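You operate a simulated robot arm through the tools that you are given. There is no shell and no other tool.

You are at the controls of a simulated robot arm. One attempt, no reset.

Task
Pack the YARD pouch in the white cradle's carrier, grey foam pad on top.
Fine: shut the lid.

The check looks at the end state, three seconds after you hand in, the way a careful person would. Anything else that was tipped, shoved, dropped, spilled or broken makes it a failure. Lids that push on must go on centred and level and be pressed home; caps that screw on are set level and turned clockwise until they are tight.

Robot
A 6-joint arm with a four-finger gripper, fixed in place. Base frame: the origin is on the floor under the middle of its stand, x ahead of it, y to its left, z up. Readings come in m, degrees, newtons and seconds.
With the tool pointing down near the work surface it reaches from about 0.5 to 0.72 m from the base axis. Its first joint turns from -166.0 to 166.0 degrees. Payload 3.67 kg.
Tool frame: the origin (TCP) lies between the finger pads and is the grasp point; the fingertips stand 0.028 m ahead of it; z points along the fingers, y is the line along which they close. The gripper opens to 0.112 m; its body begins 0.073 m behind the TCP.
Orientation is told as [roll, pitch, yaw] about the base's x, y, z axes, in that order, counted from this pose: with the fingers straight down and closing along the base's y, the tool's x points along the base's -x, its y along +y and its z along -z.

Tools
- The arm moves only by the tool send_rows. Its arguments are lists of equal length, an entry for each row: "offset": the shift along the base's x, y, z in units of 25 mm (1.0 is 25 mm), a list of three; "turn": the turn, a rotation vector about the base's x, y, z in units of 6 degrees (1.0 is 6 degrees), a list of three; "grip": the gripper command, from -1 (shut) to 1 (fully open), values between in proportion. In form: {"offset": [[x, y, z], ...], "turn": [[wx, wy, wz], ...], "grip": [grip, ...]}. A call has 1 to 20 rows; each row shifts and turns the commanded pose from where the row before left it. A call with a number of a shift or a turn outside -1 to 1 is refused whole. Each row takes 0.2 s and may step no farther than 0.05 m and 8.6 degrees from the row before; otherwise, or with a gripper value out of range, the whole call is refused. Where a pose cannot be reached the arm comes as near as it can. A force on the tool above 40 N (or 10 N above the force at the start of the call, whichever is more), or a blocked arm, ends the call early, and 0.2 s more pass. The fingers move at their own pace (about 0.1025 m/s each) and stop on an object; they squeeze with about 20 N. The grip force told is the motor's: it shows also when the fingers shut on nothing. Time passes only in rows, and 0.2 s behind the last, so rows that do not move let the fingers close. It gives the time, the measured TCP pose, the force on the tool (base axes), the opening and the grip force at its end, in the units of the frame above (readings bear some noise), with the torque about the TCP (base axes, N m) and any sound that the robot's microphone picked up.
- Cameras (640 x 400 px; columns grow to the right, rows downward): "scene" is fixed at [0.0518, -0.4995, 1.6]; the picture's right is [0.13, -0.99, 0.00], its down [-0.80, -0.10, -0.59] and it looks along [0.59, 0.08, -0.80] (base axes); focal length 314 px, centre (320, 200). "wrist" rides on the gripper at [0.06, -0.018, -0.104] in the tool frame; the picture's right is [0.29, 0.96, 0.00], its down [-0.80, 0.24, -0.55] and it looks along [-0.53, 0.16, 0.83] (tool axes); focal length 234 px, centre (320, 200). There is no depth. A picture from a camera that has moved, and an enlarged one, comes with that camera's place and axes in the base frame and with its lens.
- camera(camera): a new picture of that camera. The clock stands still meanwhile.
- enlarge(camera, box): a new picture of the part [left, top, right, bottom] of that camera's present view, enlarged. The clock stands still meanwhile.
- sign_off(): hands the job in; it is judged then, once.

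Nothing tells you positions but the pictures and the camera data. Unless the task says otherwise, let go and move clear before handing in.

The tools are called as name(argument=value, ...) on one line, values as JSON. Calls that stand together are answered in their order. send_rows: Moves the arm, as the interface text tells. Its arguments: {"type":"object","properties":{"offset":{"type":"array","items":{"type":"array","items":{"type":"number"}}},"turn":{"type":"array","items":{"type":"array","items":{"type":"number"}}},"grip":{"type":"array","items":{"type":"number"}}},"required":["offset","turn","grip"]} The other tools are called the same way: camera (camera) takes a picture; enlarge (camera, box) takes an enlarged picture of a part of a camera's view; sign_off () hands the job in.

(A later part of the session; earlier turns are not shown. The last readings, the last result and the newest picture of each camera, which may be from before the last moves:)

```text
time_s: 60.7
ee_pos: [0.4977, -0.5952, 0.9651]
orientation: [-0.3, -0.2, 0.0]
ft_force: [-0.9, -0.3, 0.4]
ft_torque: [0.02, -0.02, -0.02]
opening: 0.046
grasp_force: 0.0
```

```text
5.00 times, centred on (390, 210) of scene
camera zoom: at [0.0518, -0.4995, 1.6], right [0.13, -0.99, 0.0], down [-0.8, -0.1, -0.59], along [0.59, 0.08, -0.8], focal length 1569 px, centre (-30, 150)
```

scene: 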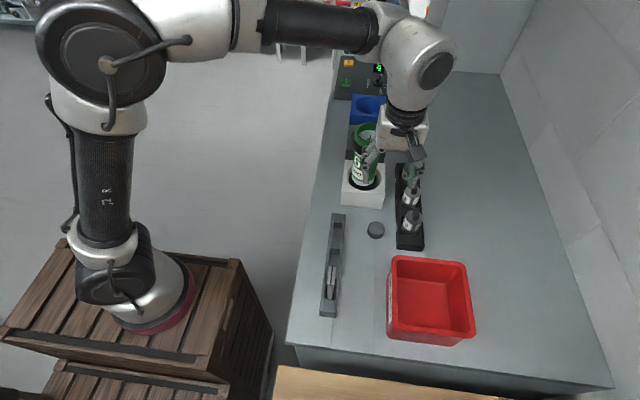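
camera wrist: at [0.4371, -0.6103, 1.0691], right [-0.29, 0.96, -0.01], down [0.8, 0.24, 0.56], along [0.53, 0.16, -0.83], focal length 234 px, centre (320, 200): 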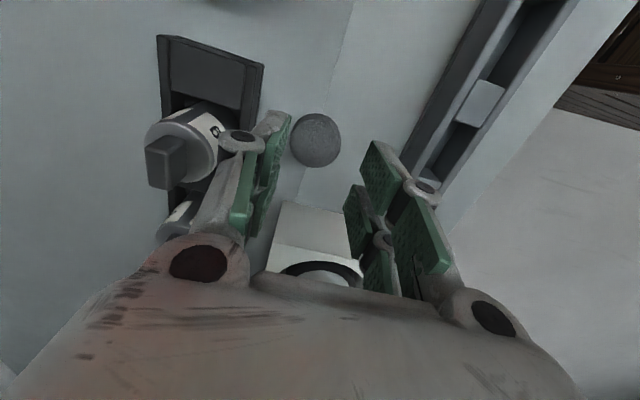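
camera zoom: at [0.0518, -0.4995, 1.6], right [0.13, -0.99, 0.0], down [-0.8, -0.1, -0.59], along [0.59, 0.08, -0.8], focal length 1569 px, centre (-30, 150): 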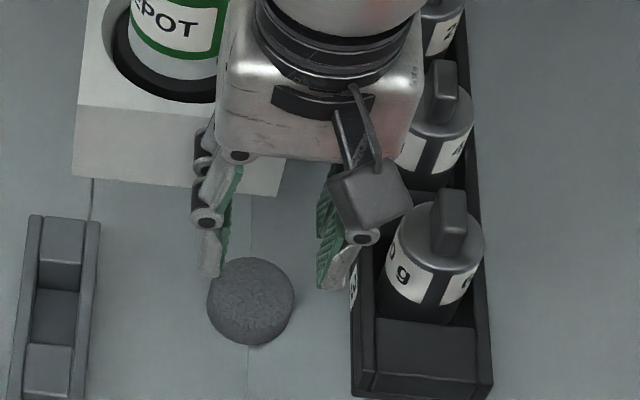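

The pad centre is about (0.4955, -0.597), and the finger joint will sit above the rack wall. I'll make a small correction and lower to grip height, watching for any contact.

send_rows(offset=[[-0.08, -0.06, 0], [0, 0, -0.6], [0, 0, -0.5], [0, 0, -0.4], [0, 0, -0.2], [0, 0, 0]], turn=[[0, 0, 0], [0, 0, 0], [0, 0, 0], [0, 0, 0], [0, 0, 0], [0, 0, 0]], grip=[-0.18, -0.18, -0.18, -0.18, -0.18, -0.18])

enlarge(camera="wrist", box=[200, 90, 420, 260])

enlarge(camera="scene", box=[350, 180, 430, 250])

```text
time_s: 62.1
ee_pos: [0.4966, -0.5963, 0.9236]
orientation: [-0.3, -0.1, 0.0]
ft_force: [-0.2, -0.2, 0.0]
ft_torque: [-0.01, -0.02, 0.01]
opening: 0.0458
grasp_force: 0.1
```

```text
2.35 times, centred on (310, 175) of wrist
camera zoom: at [0.4354, -0.6121, 1.0262], right [-0.29, 0.96, -0.01], down [0.8, 0.24, 0.56], along [0.53, 0.16, -0.83], focal length 551 px, centre (344, 259)
```

zoom: 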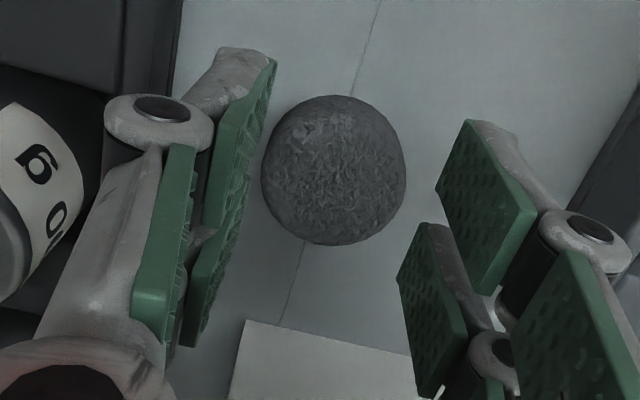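

```text
5.71 times, centred on (390, 215) of scene
camera zoom: at [0.0518, -0.4995, 1.6], right [0.13, -0.99, 0.0], down [-0.8, -0.1, -0.59], along [0.59, 0.08, -0.8], focal length 1793 px, centre (-80, 114)
```

zoom: 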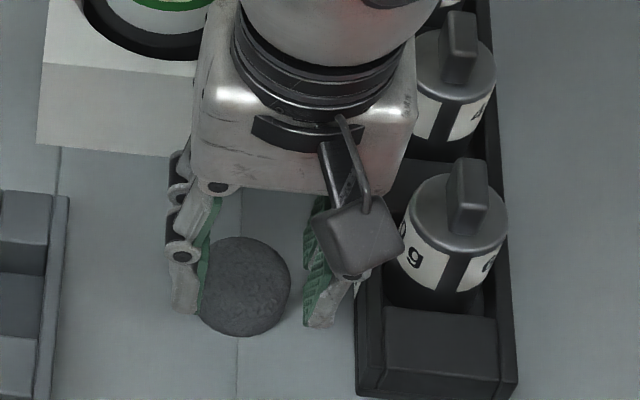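

The two views disagree by a few millimetres on the pad's sideways centring. I'll zoom in before closing.

enlarge(camera="scene", box=[365, 205, 405, 240])

enlarge(camera="wrist", box=[260, 100, 390, 220])

```text
11.43 times, centred on (385, 222) of scene
camera zoom: at [0.0518, -0.4995, 1.6], right [0.13, -0.99, 0.0], down [-0.8, -0.1, -0.59], along [0.59, 0.08, -0.8], focal length 3586 px, centre (-423, -57)
```

zoom: 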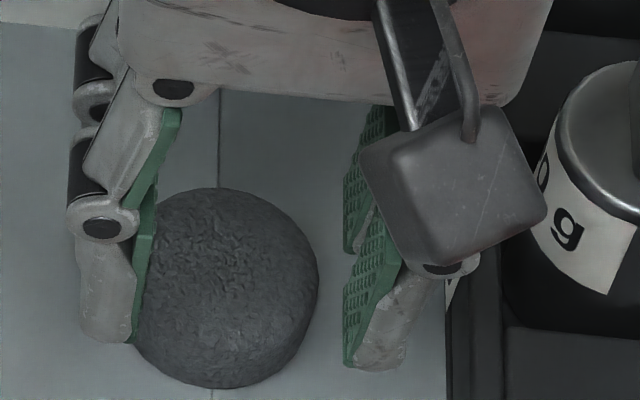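

```text
3.33 times, centred on (325, 160) of wrist
camera zoom: at [0.4354, -0.6121, 1.0262], right [-0.29, 0.96, -0.01], down [0.8, 0.24, 0.56], along [0.53, 0.16, -0.83], focal length 781 px, centre (303, 333)
```

zoom: 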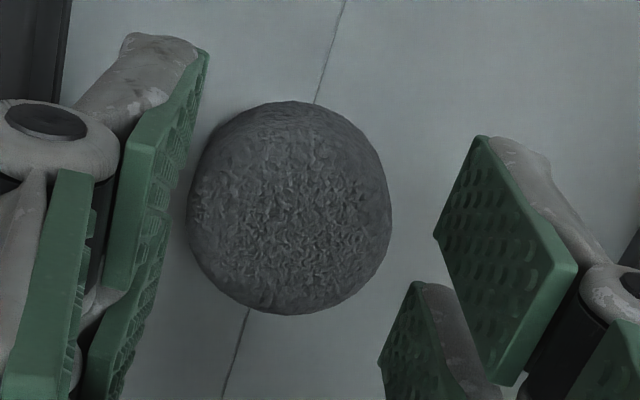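

The pad is within about 2 mm of centre, but the tips overlap it only slightly. I'll lower another 9 mm in small steps, checking for bench contact.

send_rows(offset=[[0, 0.04, -0.12], [0, 0, -0.12], [0, 0, -0.12], [0, 0, 0]], turn=[[0, 0, 0], [0, 0, 0], [0, 0, 0], [0, 0, 0]], grip=[-0.18, -0.18, -0.18, -0.18])

enlarge(camera="scene", box=[365, 205, 405, 240])

enlarge(camera="wrist", box=[200, 90, 420, 260])

```text
time_s: 63.1
ee_pos: [0.496, -0.5946, 0.9139]
orientation: [-0.4, -0.2, 0.0]
ft_force: [0.6, -0.7, -0.5]
ft_torque: [0.02, 0.0, -0.01]
opening: 0.046
grasp_force: 0.0
```

```text
11.43 times, centred on (385, 222) of scene
camera zoom: at [0.0518, -0.4995, 1.6], right [0.13, -0.99, 0.0], down [-0.8, -0.1, -0.59], along [0.59, 0.08, -0.8], focal length 3586 px, centre (-423, -57)
```

zoom: 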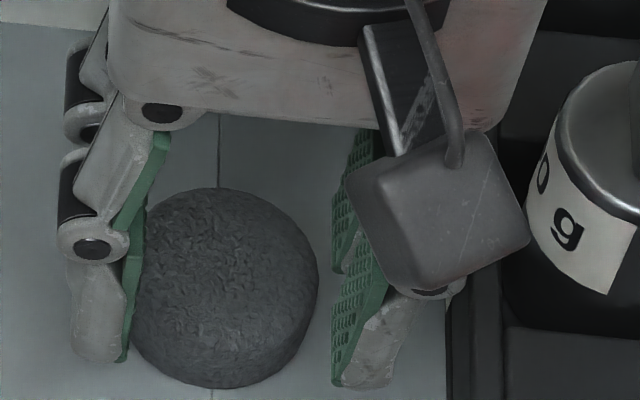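

```text
2.35 times, centred on (310, 175) of wrist
camera zoom: at [0.4354, -0.611, 1.0174], right [-0.29, 0.96, -0.01], down [0.8, 0.24, 0.56], along [0.53, 0.16, -0.83], focal length 551 px, centre (344, 259)
```

zoom: 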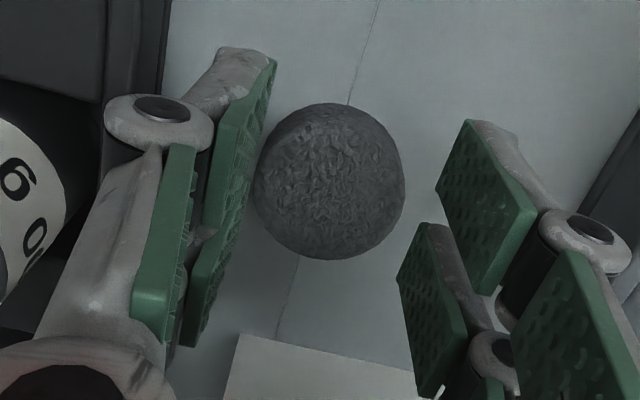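

The tips now flank the pad well, with no contact force. I'll close on it.

send_rows(offset=[[0, 0, 0], [0, 0, 0], [0, 0, 0], [0, 0, 0]], turn=[[0, 0, 0], [0, 0, 0], [0, 0, 0], [0, 0, 0]], grip=[-0.3, -0.45, -0.7, -0.7])

enlarge(camera="scene", box=[365, 205, 405, 240])

enlarge(camera="wrist", box=[200, 90, 420, 260])

```text
time_s: 64.1
ee_pos: [0.4962, -0.5957, 0.9137]
orientation: [-0.3, -0.1, 0.0]
ft_force: [-0.2, -0.1, -0.6]
ft_torque: [0.03, -0.03, -0.03]
opening: 0.0169
grasp_force: 0.1
```

```text
11.43 times, centred on (385, 222) of scene
camera zoom: at [0.0518, -0.4995, 1.6], right [0.13, -0.99, 0.0], down [-0.8, -0.1, -0.59], along [0.59, 0.08, -0.8], focal length 3586 px, centre (-423, -57)
```

zoom: 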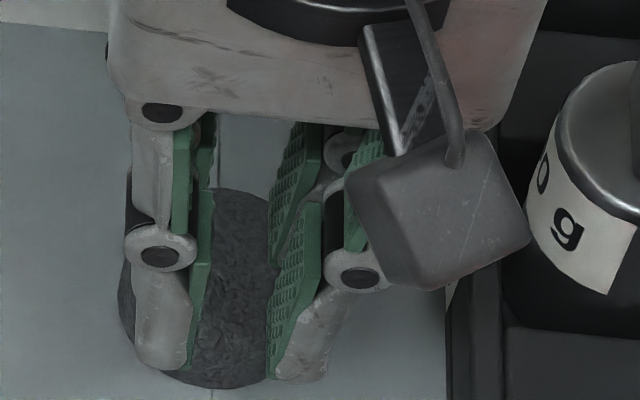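

```text
2.35 times, centred on (310, 175) of wrist
camera zoom: at [0.4354, -0.611, 1.0174], right [-0.29, 0.96, -0.01], down [0.8, 0.24, 0.56], along [0.53, 0.16, -0.83], focal length 551 px, centre (344, 259)
```

zoom: 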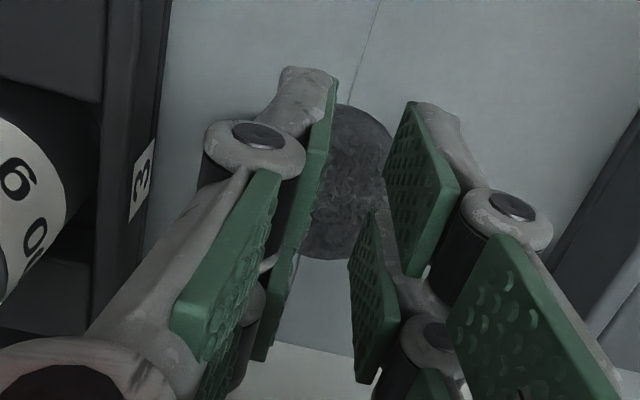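

The fingers closed above the pad, so it lies lower than I estimated. I'll reopen, shift 3 mm in +x and lower further in small steps.

send_rows(offset=[[0, 0, 0], [0.12, 0, 0], [0, 0, 0], [0, 0, -0.12], [0, 0, -0.12], [0, 0, -0.12], [0, 0, -0.12], [0, 0, 0]], turn=[[0, 0, 0], [0, 0, 0], [0, 0, 0], [0, 0, 0], [0, 0, 0], [0, 0, 0], [0, 0, 0], [0, 0, 0]], grip=[-0.12, -0.12, -0.12, -0.12, -0.12, -0.12, -0.12, -0.12])

enlarge(camera="scene", box=[365, 205, 405, 240])

enlarge(camera="wrist", box=[200, 90, 420, 260])

```text
time_s: 65.9
ee_pos: [0.5002, -0.5945, 0.901]
orientation: [-0.2, -0.2, -0.1]
ft_force: [-1.0, 0.2, -0.2]
ft_torque: [-0.01, 0.03, 0.01]
opening: 0.0495
grasp_force: 0.1
```

```text
11.43 times, centred on (385, 222) of scene
camera zoom: at [0.0518, -0.4995, 1.6], right [0.13, -0.99, 0.0], down [-0.8, -0.1, -0.59], along [0.59, 0.08, -0.8], focal length 3586 px, centre (-423, -57)
```

zoom: 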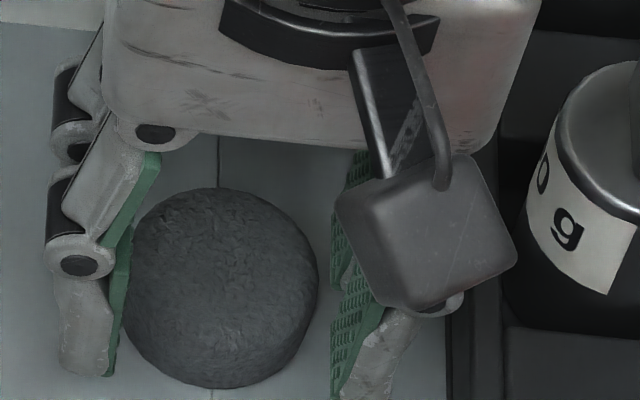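

```text
2.35 times, centred on (310, 175) of wrist
camera zoom: at [0.4384, -0.6111, 1.0051], right [-0.29, 0.96, 0.0], down [0.8, 0.24, 0.56], along [0.53, 0.16, -0.83], focal length 551 px, centre (344, 259)
```

zoom: 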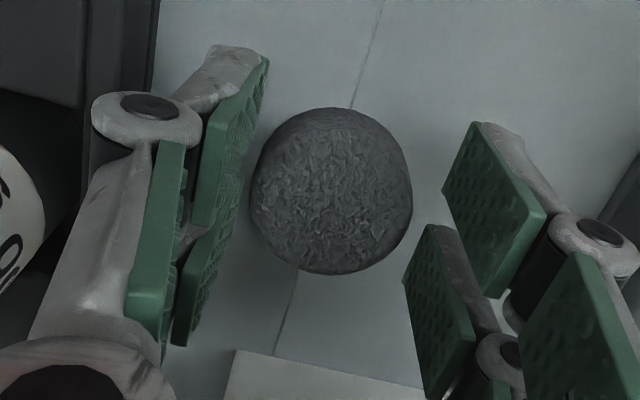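

By its apparent size the pad is about 45 mm wide with mid-height near z 0.867, so the bench is lower than I thought. I'll open slightly, shift a few millimetres and lower about 9 mm more.

send_rows(offset=[[0.13, 0.05, 0], [0, 0, -0.12], [0, 0, -0.12], [0, 0, -0.12], [0, 0, 0]], turn=[[0, 0, 0], [0, 0, 0], [0, 0, 0], [0, 0, 0], [0, 0, 0]], grip=[-0.06, -0.06, -0.06, -0.06, -0.06])

enlarge(camera="scene", box=[365, 205, 405, 240])

enlarge(camera="wrist", box=[200, 90, 420, 260])

```text
time_s: 67.1
ee_pos: [0.5005, -0.5936, 0.8927]
orientation: [-0.3, -0.2, 0.0]
ft_force: [1.5, -0.8, 0.1]
ft_torque: [0.02, -0.01, 0.0]
opening: 0.0525
grasp_force: 0.1
```

```text
11.43 times, centred on (385, 222) of scene
camera zoom: at [0.0518, -0.4995, 1.6], right [0.13, -0.99, 0.0], down [-0.8, -0.1, -0.59], along [0.59, 0.08, -0.8], focal length 3586 px, centre (-423, -57)
```

zoom: 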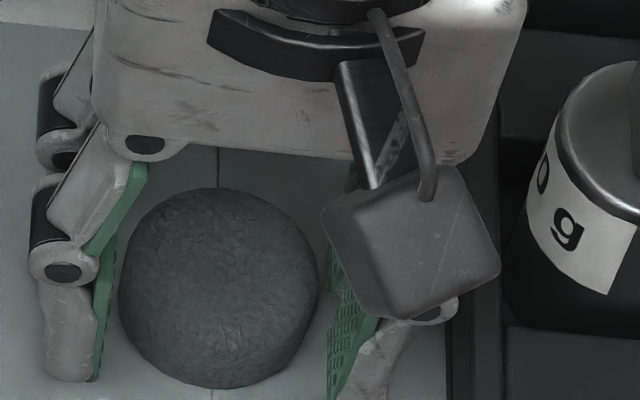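

```text
2.35 times, centred on (310, 175) of wrist
camera zoom: at [0.4413, -0.6099, 0.9964], right [-0.29, 0.96, -0.01], down [0.8, 0.24, 0.56], along [0.53, 0.16, -0.83], focal length 551 px, centre (344, 259)
```

zoom: 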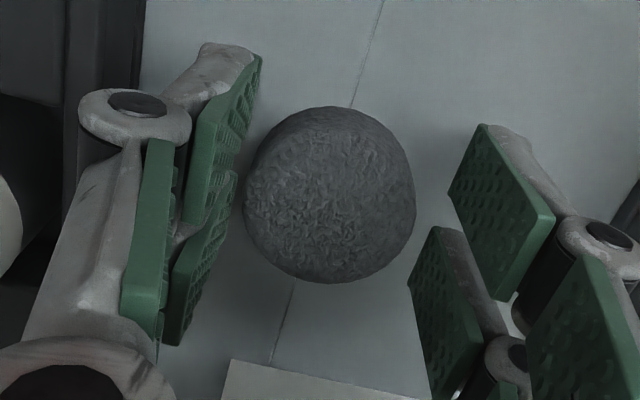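

The fingers now straddle the pad evenly near the bench. I'll close on it again.

send_rows(offset=[[0, 0, 0], [0, 0, 0], [0, 0, 0], [0, 0, 0]], turn=[[0, 0, 0], [0, 0, 0], [0, 0, 0], [0, 0, 0]], grip=[-0.15, -0.25, -0.35, -0.35])

enlarge(camera="scene", box=[365, 205, 405, 240])

enlarge(camera="wrist", box=[200, 90, 420, 260])

```text
time_s: 68.1
ee_pos: [0.5018, -0.5932, 0.8946]
orientation: [-0.4, -0.1, 0.0]
ft_force: [0.2, -1.2, 2.1]
ft_torque: [-0.01, -0.02, -0.01]
opening: 0.0441
grasp_force: 19.8
```

```text
11.43 times, centred on (385, 222) of scene
camera zoom: at [0.0518, -0.4995, 1.6], right [0.13, -0.99, 0.0], down [-0.8, -0.1, -0.59], along [0.59, 0.08, -0.8], focal length 3586 px, centre (-423, -57)
```

zoom: 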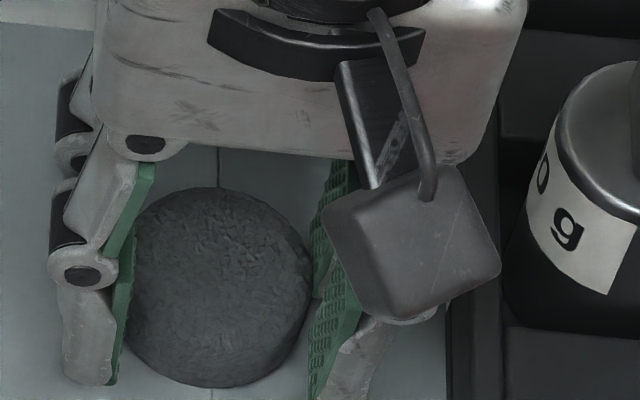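

```text
2.35 times, centred on (310, 175) of wrist
camera zoom: at [0.4413, -0.61, 0.9966], right [-0.29, 0.96, -0.01], down [0.8, 0.24, 0.56], along [0.53, 0.16, -0.83], focal length 551 px, centre (344, 259)
```

zoom: 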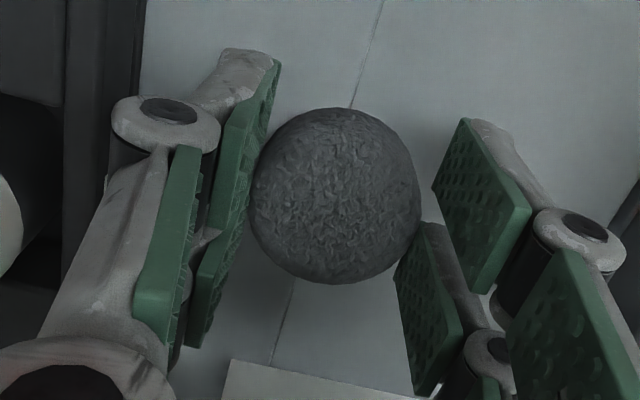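

The pad is gripped at 44 mm with full grip force. I'll lift it straight up and confirm it comes along.

send_rows(offset=[[0, 0, 0.2], [0, 0, 0.4], [0, 0, 0.6], [0, 0, 0.8], [0, 0, 1], [0, 0, 1], [0, 0, 1], [0, 0, 0]], turn=[[0, 0, 0], [0, 0, 0], [0, 0, 0], [0, 0, 0], [0, 0, 0], [0, 0, 0], [0, 0, 0], [0, 0, 0]], grip=[-0.4, -0.4, -0.4, -0.4, -0.4, -0.4, -0.4, -0.4])

camera(camera="scene")

enlarge(camera="wrist", box=[200, 90, 420, 260])

enlarge(camera="scene", box=[345, 140, 425, 220])

```text
time_s: 69.9
ee_pos: [0.5017, -0.5935, 1.0179]
orientation: [-0.4, -0.2, 0.0]
ft_force: [0.4, 0.3, -0.9]
ft_torque: [-0.01, 0.0, 0.01]
opening: 0.0439
grasp_force: 19.4
```

```text
taken
```

scene: 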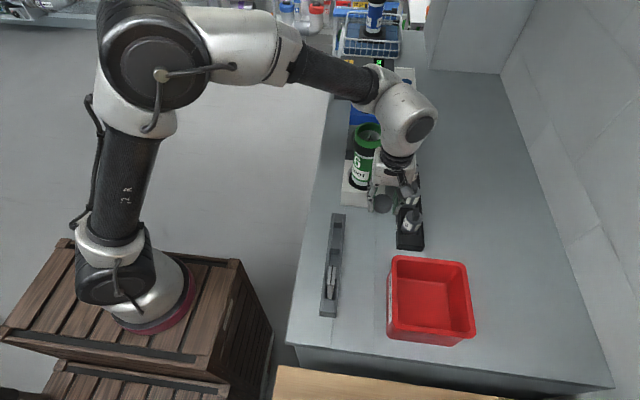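

```text
2.35 times, centred on (310, 175) of wrist
camera zoom: at [0.4408, -0.6092, 1.1208], right [-0.29, 0.96, -0.01], down [0.8, 0.24, 0.56], along [0.53, 0.16, -0.83], focal length 551 px, centre (344, 259)
```

zoom: 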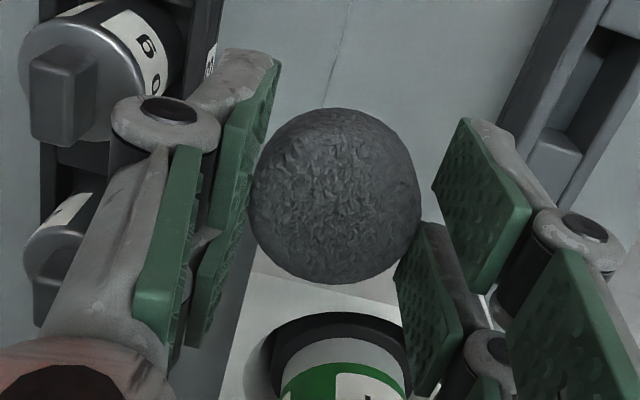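

```text
5.00 times, centred on (385, 180) of scene
camera zoom: at [0.0518, -0.4995, 1.6], right [0.13, -0.99, 0.0], down [-0.8, -0.1, -0.59], along [0.59, 0.08, -0.8], focal length 1569 px, centre (-5, 300)
```

zoom: 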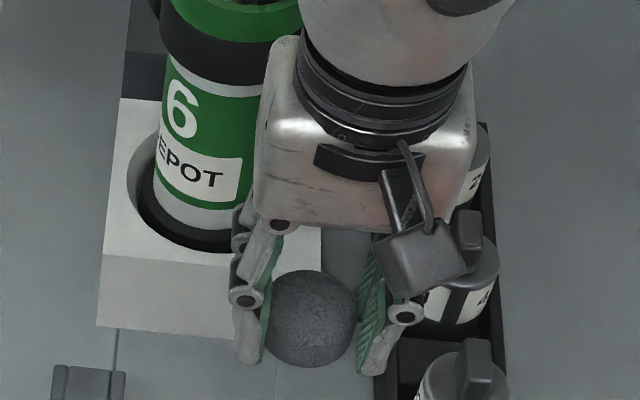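

The pad is held securely. I'll raise it, turn the fingers to close along x (so they clear the open lid on the -y side) and carry it to hover above the mouth.

send_rows(offset=[[0, 0, 1], [0, 0, 1], [0, 0, 1], [0, 0, 1], [0, 0, 1], [0, 0, 1], [0, 0, 1], [0, 0, 0.3], [0.83, 0.306, 0], [0.83, 0.306, 0], [0.83, 0.306, 0], [0.83, 0.306, 0], [0.83, 0.306, 0], [0.83, 0.306, 0], [0.83, 0.306, 0], [0, 0, 0]], turn=[[0, 0, 0], [0, 0, -1], [0, 0, -1], [0, 0, -1], [0, 0, -1], [0, 0, -1], [0, 0, -1], [0, 0, -1], [0, 0, -1], [0, 0, -1], [0, 0, -1], [0, 0, -1], [0, 0, -1], [0, 0, -1], [0, 0, -1], [0, 0, -1]], grip=[-0.4, -0.4, -0.4, -0.4, -0.4, -0.4, -0.4, -0.4, -0.4, -0.4, -0.4, -0.4, -0.4, -0.4, -0.4, -0.4])

camera(camera="wrist")

enlarge(camera="scene", box=[335, 70, 415, 160])

enlarge(camera="wrist", box=[220, 60, 420, 230])

```text
time_s: 73.3
ee_pos: [0.6479, -0.5392, 1.1986]
orientation: [-0.3, -0.2, -90.1]
ft_force: [-0.2, -0.3, -0.6]
ft_torque: [0.02, 0.01, 0.03]
opening: 0.0439
grasp_force: 19.9
```

```text
taken
camera wrist: at [0.6299, -0.4785, 1.3032], right [0.96, 0.29, -0.01], down [0.24, -0.8, 0.56], along [0.15, -0.53, -0.83], focal length 234 px, centre (320, 200)
```

wrist: 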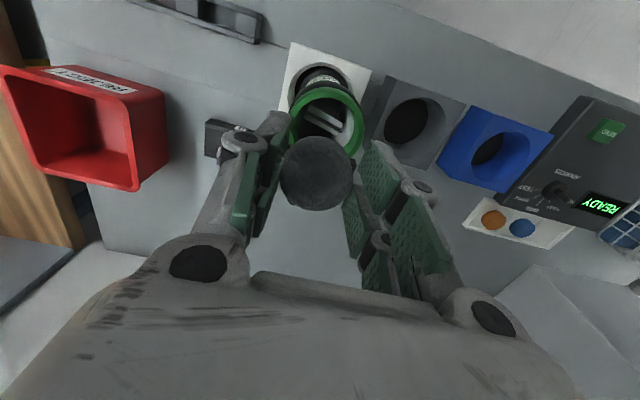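

```text
4.44 times, centred on (375, 115) of scene
camera zoom: at [0.0518, -0.4995, 1.6], right [0.13, -0.99, 0.0], down [-0.8, -0.1, -0.59], along [0.59, 0.08, -0.8], focal length 1394 px, centre (76, 578)
```

zoom: 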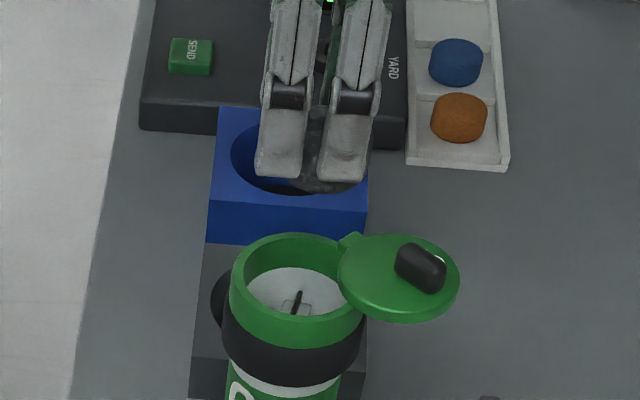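

```text
2.35 times, centred on (320, 145) of wrist
camera zoom: at [0.6299, -0.4785, 1.3032], right [0.96, 0.29, -0.01], down [0.24, -0.8, 0.56], along [0.15, -0.53, -0.83], focal length 551 px, centre (320, 329)
```

zoom: 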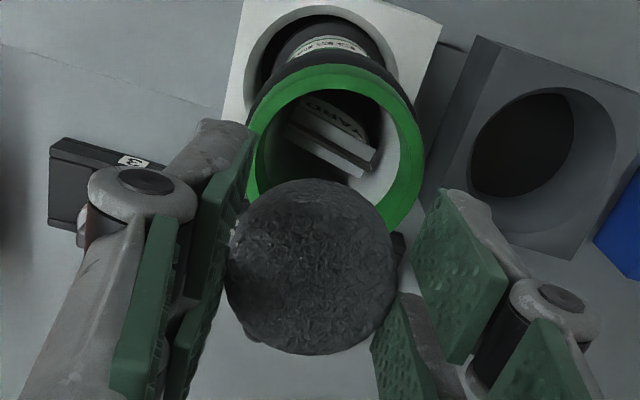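

The pouch is visible standing inside. The mouth centre looks to be about (0.651, -0.542), so I'll shift the pad by a few millimetres and lower it to just above the rim for a recheck.

send_rows(offset=[[0.2, 0.1, 0], [0, 0, -0.8], [0, 0, -0.8], [0, 0, -0.4], [0, 0, 0]], turn=[[0, 0, 0], [0, 0, 0], [0, 0, 0], [0, 0, 0], [0, 0, 0]], grip=[-0.4, -0.4, -0.4, -0.4, -0.4])

enlarge(camera="wrist", box=[220, 60, 420, 230])

enlarge(camera="scene", box=[345, 95, 400, 150])

```text
time_s: 74.5
ee_pos: [0.6531, -0.5386, 1.149]
orientation: [-0.3, -0.2, -90.0]
ft_force: [-0.5, 0.2, -0.7]
ft_torque: [-0.02, -0.03, -0.01]
opening: 0.0437
grasp_force: 20.5
```

```text
2.35 times, centred on (320, 145) of wrist
camera zoom: at [0.6344, -0.4763, 1.2533], right [0.96, 0.29, -0.01], down [0.24, -0.8, 0.56], along [0.16, -0.53, -0.83], focal length 551 px, centre (320, 329)
```

zoom: 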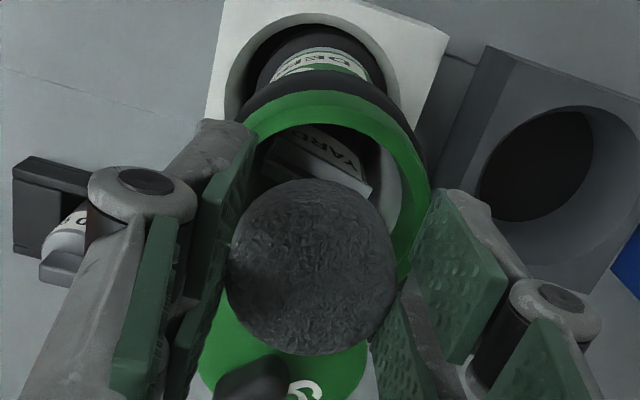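

```text
7.27 times, centred on (372, 122) of scene
camera zoom: at [0.0518, -0.4995, 1.6], right [0.13, -0.99, 0.0], down [-0.8, -0.1, -0.59], along [0.59, 0.08, -0.8], focal length 2282 px, centre (-62, 764)
```

zoom: 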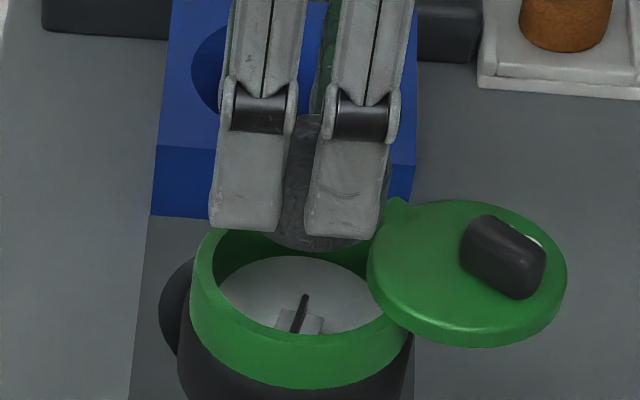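

The pad is now within about 2 mm of the mouth centre. I'll lower until its lower half is inside the rim.

send_rows(offset=[[0.04, 0.03, -0.4], [0, 0, -0.4], [0, 0, -0.4], [0, 0, 0]], turn=[[0, 0, 0], [0, 0, 0], [0, 0, 0], [0, 0, 0]], grip=[-0.4, -0.4, -0.4, -0.4])

enlarge(camera="wrist", box=[220, 60, 420, 230])

enlarge(camera="scene", box=[345, 95, 400, 150])

```text
time_s: 75.5
ee_pos: [0.6538, -0.5363, 1.1204]
orientation: [-0.3, -0.3, -90.0]
ft_force: [0.1, -0.4, -0.2]
ft_torque: [0.01, 0.0, 0.0]
opening: 0.0439
grasp_force: 20.3
```

```text
2.35 times, centred on (320, 145) of wrist
camera zoom: at [0.6361, -0.4756, 1.2236], right [0.96, 0.29, -0.01], down [0.24, -0.8, 0.56], along [0.16, -0.53, -0.83], focal length 551 px, centre (320, 329)
```

zoom: 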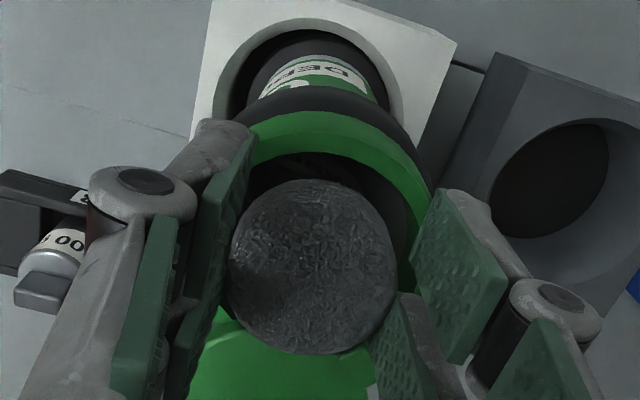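

```text
7.27 times, centred on (372, 122) of scene
camera zoom: at [0.0518, -0.4995, 1.6], right [0.13, -0.99, 0.0], down [-0.8, -0.1, -0.59], along [0.59, 0.08, -0.8], focal length 2282 px, centre (-62, 764)
```

zoom: 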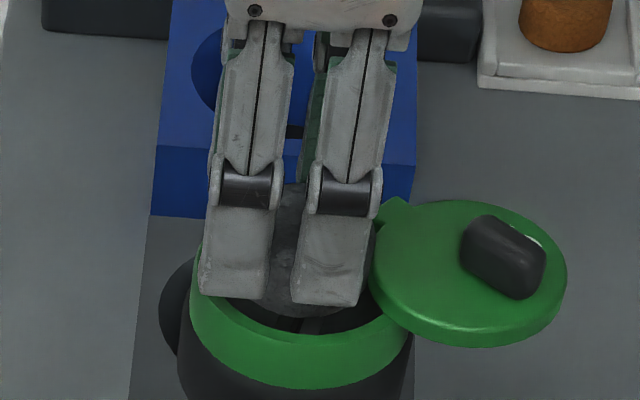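

The pad is entering the mouth centred. I'll lower 5 mm more so it's captured by the rim before release.

send_rows(offset=[[0, 0, -0.1], [0, 0, -0.1], [0, 0, 0]], turn=[[0, 0, 0], [0, 0, 0], [0, 0, 0]], grip=[-0.4, -0.4, -0.4])

enlarge(camera="wrist", box=[220, 60, 420, 230])

enlarge(camera="scene", box=[350, 110, 390, 150])

```text
time_s: 76.3
ee_pos: [0.6526, -0.5374, 1.1162]
orientation: [-0.3, -0.2, -90.0]
ft_force: [1.4, -0.2, -1.0]
ft_torque: [-0.02, 0.0, 0.0]
opening: 0.0441
grasp_force: 20.3
```

```text
2.35 times, centred on (320, 145) of wrist
camera zoom: at [0.6359, -0.4752, 1.2185], right [0.96, 0.29, -0.01], down [0.24, -0.8, 0.56], along [0.16, -0.53, -0.83], focal length 551 px, centre (320, 329)
```

zoom: 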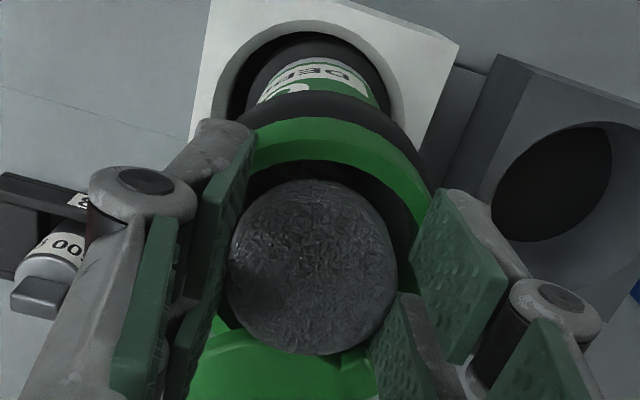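

```text
10.00 times, centred on (370, 130) of scene
camera zoom: at [0.0518, -0.4995, 1.6], right [0.13, -0.99, 0.0], down [-0.8, -0.1, -0.59], along [0.59, 0.08, -0.8], focal length 3138 px, centre (-180, 900)
```

zoom: 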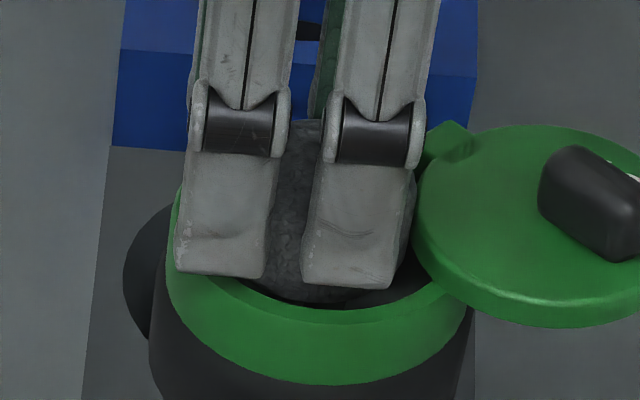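

The pad is within the rim with clearance all round. I'll release it so it drops onto the pouch.

send_rows(offset=[[0, 0, 0], [0, 0, 0], [0, 0, 0]], turn=[[0, 0, 0], [0, 0, 0], [0, 0, 0]], grip=[-0.02, 0, 0])

enlarge(camera="wrist", box=[220, 60, 420, 230])

enlarge(camera="scene", box=[350, 110, 390, 150])

```text
time_s: 77.1
ee_pos: [0.6549, -0.5367, 1.1151]
orientation: [-0.3, -0.2, -90.1]
ft_force: [-0.4, 0.1, 0.8]
ft_torque: [-0.03, 0.01, -0.01]
opening: 0.0562
grasp_force: 0.1
```

```text
2.35 times, centred on (320, 145) of wrist
camera zoom: at [0.6359, -0.4753, 1.2186], right [0.96, 0.29, -0.01], down [0.24, -0.8, 0.56], along [0.16, -0.53, -0.83], focal length 551 px, centre (320, 329)
```

zoom: 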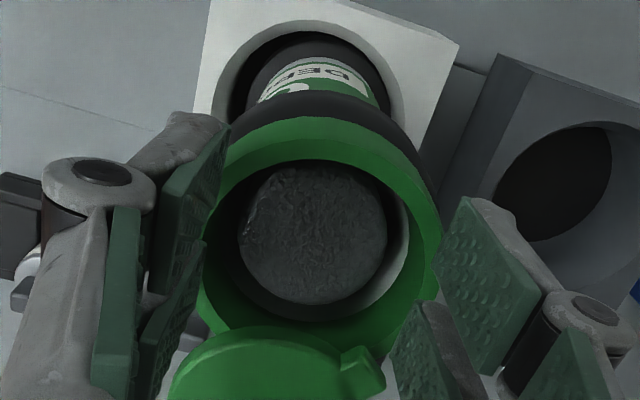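

```text
10.00 times, centred on (370, 130) of scene
camera zoom: at [0.0518, -0.4995, 1.6], right [0.13, -0.99, 0.0], down [-0.8, -0.1, -0.59], along [0.59, 0.08, -0.8], focal length 3138 px, centre (-180, 900)
```

zoom: 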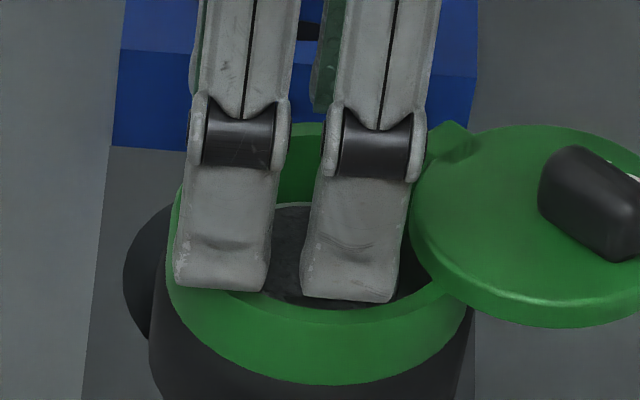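

The pad has dropped into the tube and looks level. I'll rise and look straight in to check it sits below the lid plane.

send_rows(offset=[[0, 0, 0.5], [0, 0, 1], [0, 0, 1], [0, 0, 1], [0, 0, 0.5], [0, 0, 0]], turn=[[0, 0, 0], [0, 0, 0], [0, 0, 0], [0, 0, 0], [0, 0, 0], [0, 0, 0]], grip=[0, 0, 0, 0, 0, 0])

camera(camera="wrist")

enlarge(camera="wrist", box=[260, 70, 400, 190])

enlarge(camera="scene", box=[345, 105, 400, 150])

```text
time_s: 78.5
ee_pos: [0.6526, -0.5362, 1.2147]
orientation: [-0.3, -0.2, -90.0]
ft_force: [-0.2, 0.2, 0.4]
ft_torque: [-0.03, 0.02, -0.01]
opening: 0.056
grasp_force: 0.2
```

```text
taken
camera wrist: at [0.6353, -0.4751, 1.3185], right [0.96, 0.29, -0.01], down [0.24, -0.8, 0.56], along [0.16, -0.53, -0.83], focal length 234 px, centre (320, 200)
```

wrist: 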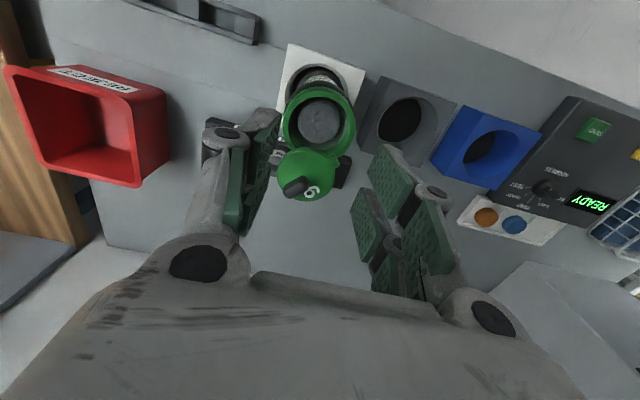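

```text
3.33 times, centred on (330, 130) of wrist
camera zoom: at [0.6353, -0.4751, 1.3185], right [0.96, 0.29, -0.01], down [0.24, -0.8, 0.56], along [0.16, -0.53, -0.83], focal length 781 px, centre (287, 433)
```

zoom: 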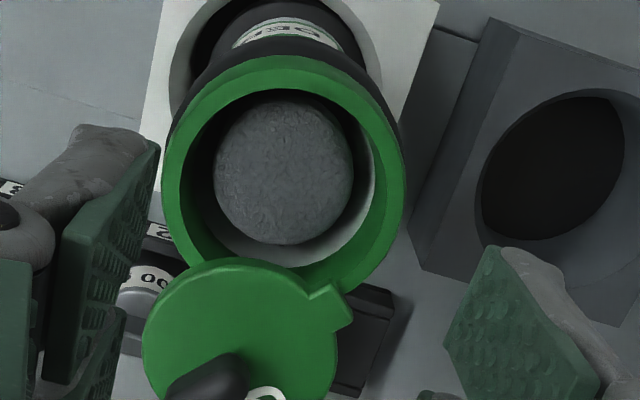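

```text
8.89 times, centred on (372, 128) of scene
camera zoom: at [0.0518, -0.4995, 1.6], right [0.13, -0.99, 0.0], down [-0.8, -0.1, -0.59], along [0.59, 0.08, -0.8], focal length 2789 px, centre (-147, 844)
```

zoom: 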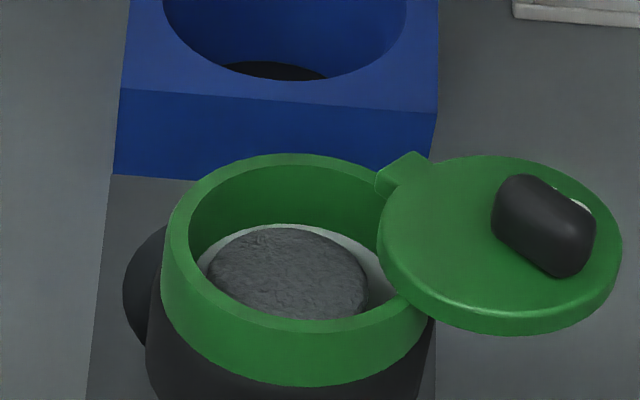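

The pad rests on the pouch about 16 mm below the rim, so the lid can close over it. To close it, I'll turn the wrist back to match the knob's direction and move above the knob near (0.646, -0.608).

send_rows(offset=[[-0.03, -0.287, 0], [-0.03, -0.287, 0], [-0.03, -0.287, 0], [-0.03, -0.287, 0], [-0.03, -0.287, 0], [-0.03, -0.287, 0], [-0.03, -0.287, 0], [-0.03, -0.287, 0], [-0.03, -0.287, 0], [-0.03, -0.287, 0], [0, 0, 0], [0, 0, 0], [0, 0, 0], [0, 0, 0], [0, 0, 0], [0, 0, 0], [0, 0, 0], [0, 0, 0], [0, 0, 0], [0, 0, 0]], turn=[[0, 0, 1], [0, 0, 1], [0, 0, 1], [0, 0, 1], [0, 0, 1], [0, 0, 1], [0, 0, 1], [0, 0, 1], [0, 0, 1], [0, 0, 1], [0, 0, 1], [0, 0, 1], [0, 0, 1], [0, 0, 1], [0, 0, 1], [0, 0, 1], [0, 0, 1], [0, 0, 1], [0, 0, 1], [0, 0, 1]], grip=[0, 0, 0, 0, 0, 0, 0, 0, 0, 0, 0, 0, 0, 0, 0, 0, 0, 0, 0, 0])

send_rows(offset=[[0, 0, 0], [0, 0, 0], [0, 0, 0], [0, 0, 0], [0, 0, 0]], turn=[[0, 0, 1], [0, 0, 1], [0, 0, 1], [0, 0, 1], [0, 0, 0]], grip=[-0.2, -0.3, -0.3, -0.3, -0.3])

camera(camera="wrist")

enlarge(camera="wrist", box=[250, 70, 400, 210])

enlarge(camera="scene", box=[345, 60, 425, 150])

```text
time_s: 82.7
ee_pos: [0.6462, -0.6086, 1.2153]
orientation: [-0.3, -0.2, 30.1]
ft_force: [0.4, 0.1, -0.6]
ft_torque: [0.02, -0.02, -0.04]
opening: 0.056
grasp_force: 0.2
```

```text
time_s: 83.9
ee_pos: [0.6449, -0.6089, 1.2149]
orientation: [-0.3, -0.3, 54.2]
ft_force: [-0.4, 0.3, 0.3]
ft_torque: [0.01, -0.01, -0.03]
opening: 0.0392
grasp_force: 0.1
```

```text
taken
camera wrist: at [0.6241, -0.6667, 1.3185], right [-0.94, 0.33, -0.01], down [0.27, 0.79, 0.56], along [0.19, 0.52, -0.83], focal length 234 px, centre (320, 200)
```

wrist: 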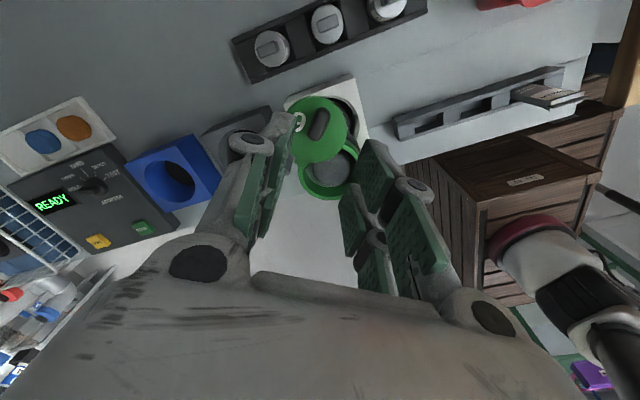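

```text
2.86 times, centred on (325, 140) of wrist
camera zoom: at [0.6241, -0.6667, 1.3185], right [-0.94, 0.33, -0.01], down [0.27, 0.79, 0.56], along [0.19, 0.52, -0.83], focal length 669 px, centre (306, 371)
```

zoom: 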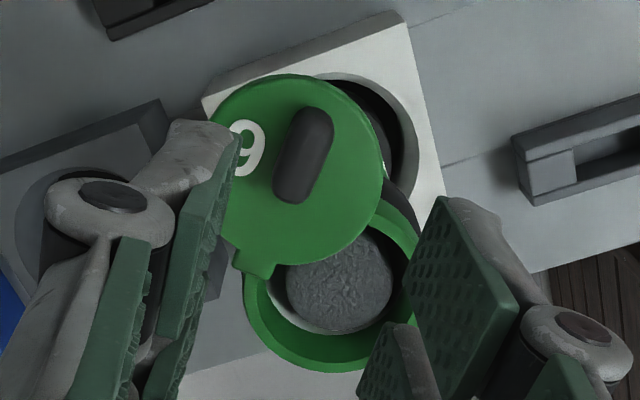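

```text
4.44 times, centred on (385, 105) of scene
camera zoom: at [0.0518, -0.4995, 1.6], right [0.13, -0.99, 0.0], down [-0.8, -0.1, -0.59], along [0.59, 0.08, -0.8], focal length 1394 px, centre (31, 622)
```

zoom: 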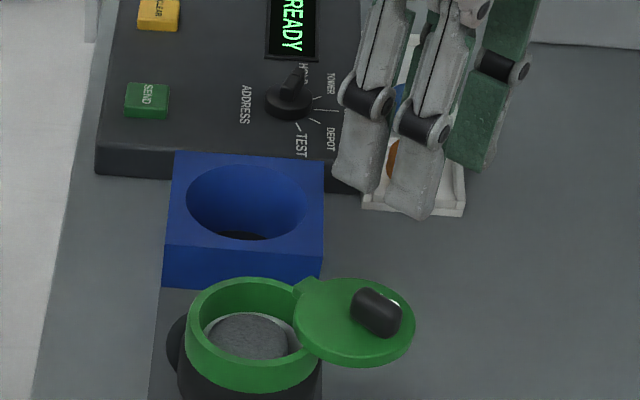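

The knob is directly aligned with the gripper. I'll nudge about 3 mm, descend and grip it as before.

send_rows(offset=[[0.1, 0.04, -0.8], [0, 0, -1], [0, 0, -1], [0, 0, -0.6], [0, 0, -0.33], [0, 0, 0]], turn=[[0, 0, 0], [0, 0, 0], [0, 0, 0], [0, 0, 0], [0, 0, 0], [0, 0, 0]], grip=[-0.3, -0.3, -0.3, -0.3, -0.3, -0.3])

enlarge(camera="wrist", box=[240, 90, 400, 230])

enlarge(camera="scene", box=[350, 100, 410, 150])

```text
time_s: 85.3
ee_pos: [0.649, -0.6077, 1.1209]
orientation: [-0.4, -0.2, 54.0]
ft_force: [-0.1, -0.2, -0.3]
ft_torque: [0.0, -0.05, -0.02]
opening: 0.0392
grasp_force: 0.1
```

```text
2.86 times, centred on (320, 160) of wrist
camera zoom: at [0.627, -0.6658, 1.2249], right [-0.94, 0.33, -0.01], down [0.27, 0.79, 0.56], along [0.19, 0.52, -0.83], focal length 669 px, centre (320, 314)
```

zoom: 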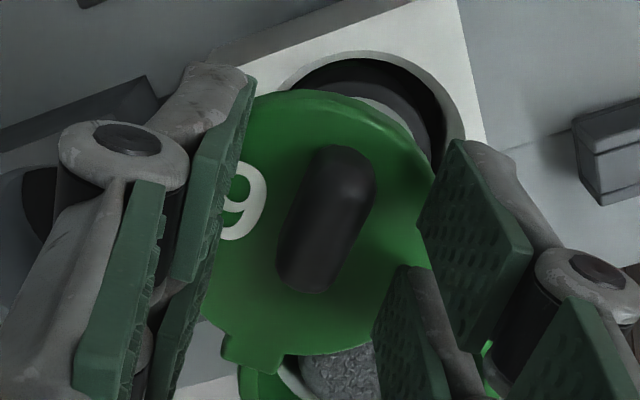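

```text
8.00 times, centred on (380, 125) of scene
camera zoom: at [0.0518, -0.4995, 1.6], right [0.13, -0.99, 0.0], down [-0.8, -0.1, -0.59], along [0.59, 0.08, -0.8], focal length 2510 px, centre (-160, 800)
```

zoom: 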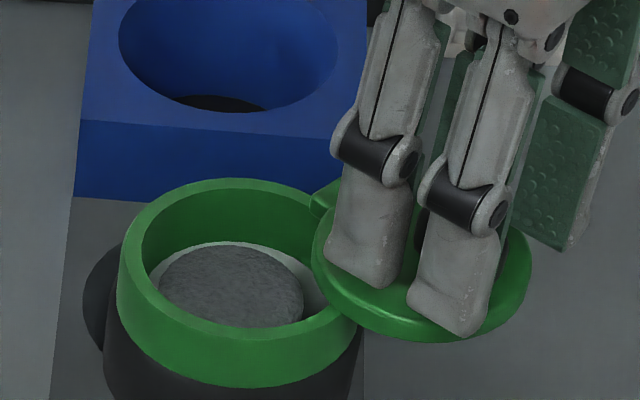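

The knob is between the fingers. I'll close on it.

send_rows(offset=[[0, 0, 0], [0, 0, 0], [0, 0, 0], [0, 0, 0]], turn=[[0, 0, 0], [0, 0, 0], [0, 0, 0], [0, 0, 0]], grip=[-0.5, -0.7, -1, -1])

enlarge(camera="wrist", box=[240, 90, 400, 230])

enlarge(camera="scene", box=[350, 100, 410, 150])

```text
time_s: 86.3
ee_pos: [0.6484, -0.6084, 1.1219]
orientation: [-0.3, -0.1, 53.9]
ft_force: [1.3, -1.4, 4.9]
ft_torque: [0.05, -0.15, -0.09]
opening: 0.0136
grasp_force: 20.1
```

```text
2.86 times, centred on (320, 160) of wrist
camera zoom: at [0.6269, -0.6658, 1.2255], right [-0.94, 0.33, -0.01], down [0.27, 0.79, 0.56], along [0.19, 0.52, -0.83], focal length 669 px, centre (320, 314)
```

zoom: 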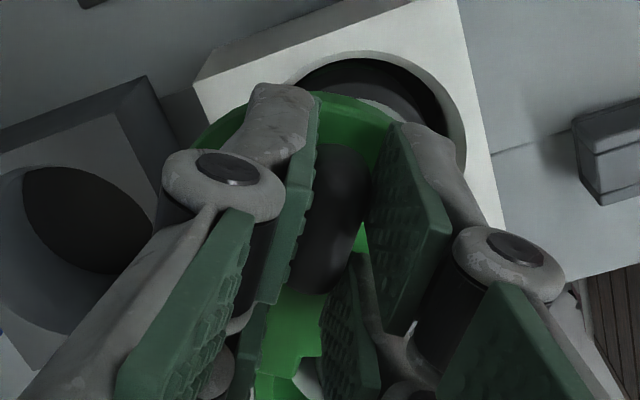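

```text
8.00 times, centred on (380, 125) of scene
camera zoom: at [0.0518, -0.4995, 1.6], right [0.13, -0.99, 0.0], down [-0.8, -0.1, -0.59], along [0.59, 0.08, -0.8], focal length 2510 px, centre (-160, 800)
```

zoom: 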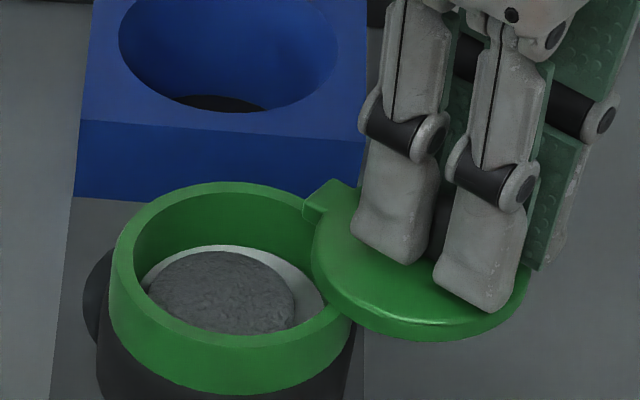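

The lid knob is gripped. I'll swing it back clockwise about the pin, reversing the opening arc, and stop part way to check.

send_rows(offset=[[-0.154, 0.125, 0], [-0.141, 0.141, 0], [-0.125, 0.154, 0], [-0.108, 0.167, 0], [-0.09, 0.177, 0], [-0.072, 0.186, 0], [-0.051, 0.192, 0], [-0.031, 0.196, 0], [-0.01, 0.199, 0], [0.01, 0.199, 0], [0, 0, 0]], turn=[[0, 0, -1], [0, 0, -1], [0, 0, -1], [0, 0, -1], [0, 0, -1], [0, 0, -1], [0, 0, -1], [0, 0, -1], [0, 0, -1], [0, 0, -1], [0, 0, 0]], grip=[-1, -1, -1, -1, -1, -1, -1, -1, -1, -1, -1])

enlarge(camera="scene", box=[335, 100, 400, 205])

enlarge(camera="scene", box=[345, 105, 395, 150])

```text
time_s: 88.7
ee_pos: [0.6288, -0.5649, 1.1228]
orientation: [-0.3, -0.1, -6.0]
ft_force: [1.0, -2.6, 6.6]
ft_torque: [-0.16, -0.38, -0.11]
opening: 0.0139
grasp_force: 19.8
```

```text
3.81 times, centred on (368, 152) of scene
camera zoom: at [0.0518, -0.4995, 1.6], right [0.13, -0.99, 0.0], down [-0.8, -0.1, -0.59], along [0.59, 0.08, -0.8], focal length 1195 px, centre (139, 381)
```

zoom: 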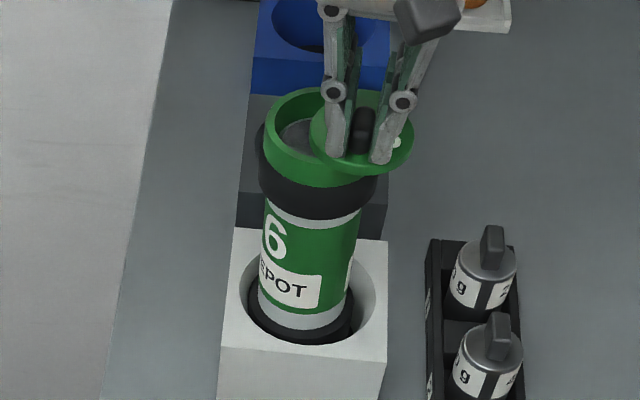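

```text
8.89 times, centred on (370, 128) of scene
camera zoom: at [0.0518, -0.4995, 1.6], right [0.13, -0.99, 0.0], down [-0.8, -0.1, -0.59], along [0.59, 0.08, -0.8], focal length 2789 px, centre (-124, 844)
```

zoom: 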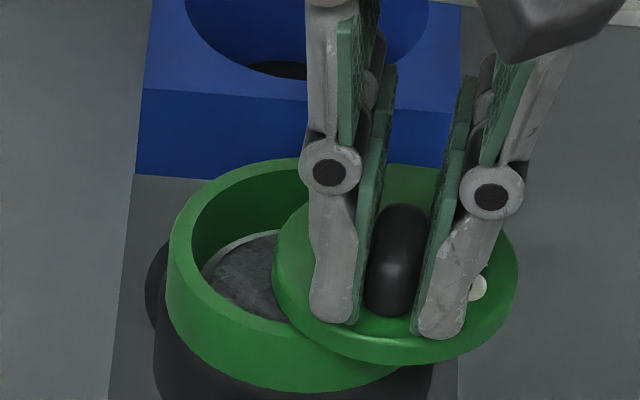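

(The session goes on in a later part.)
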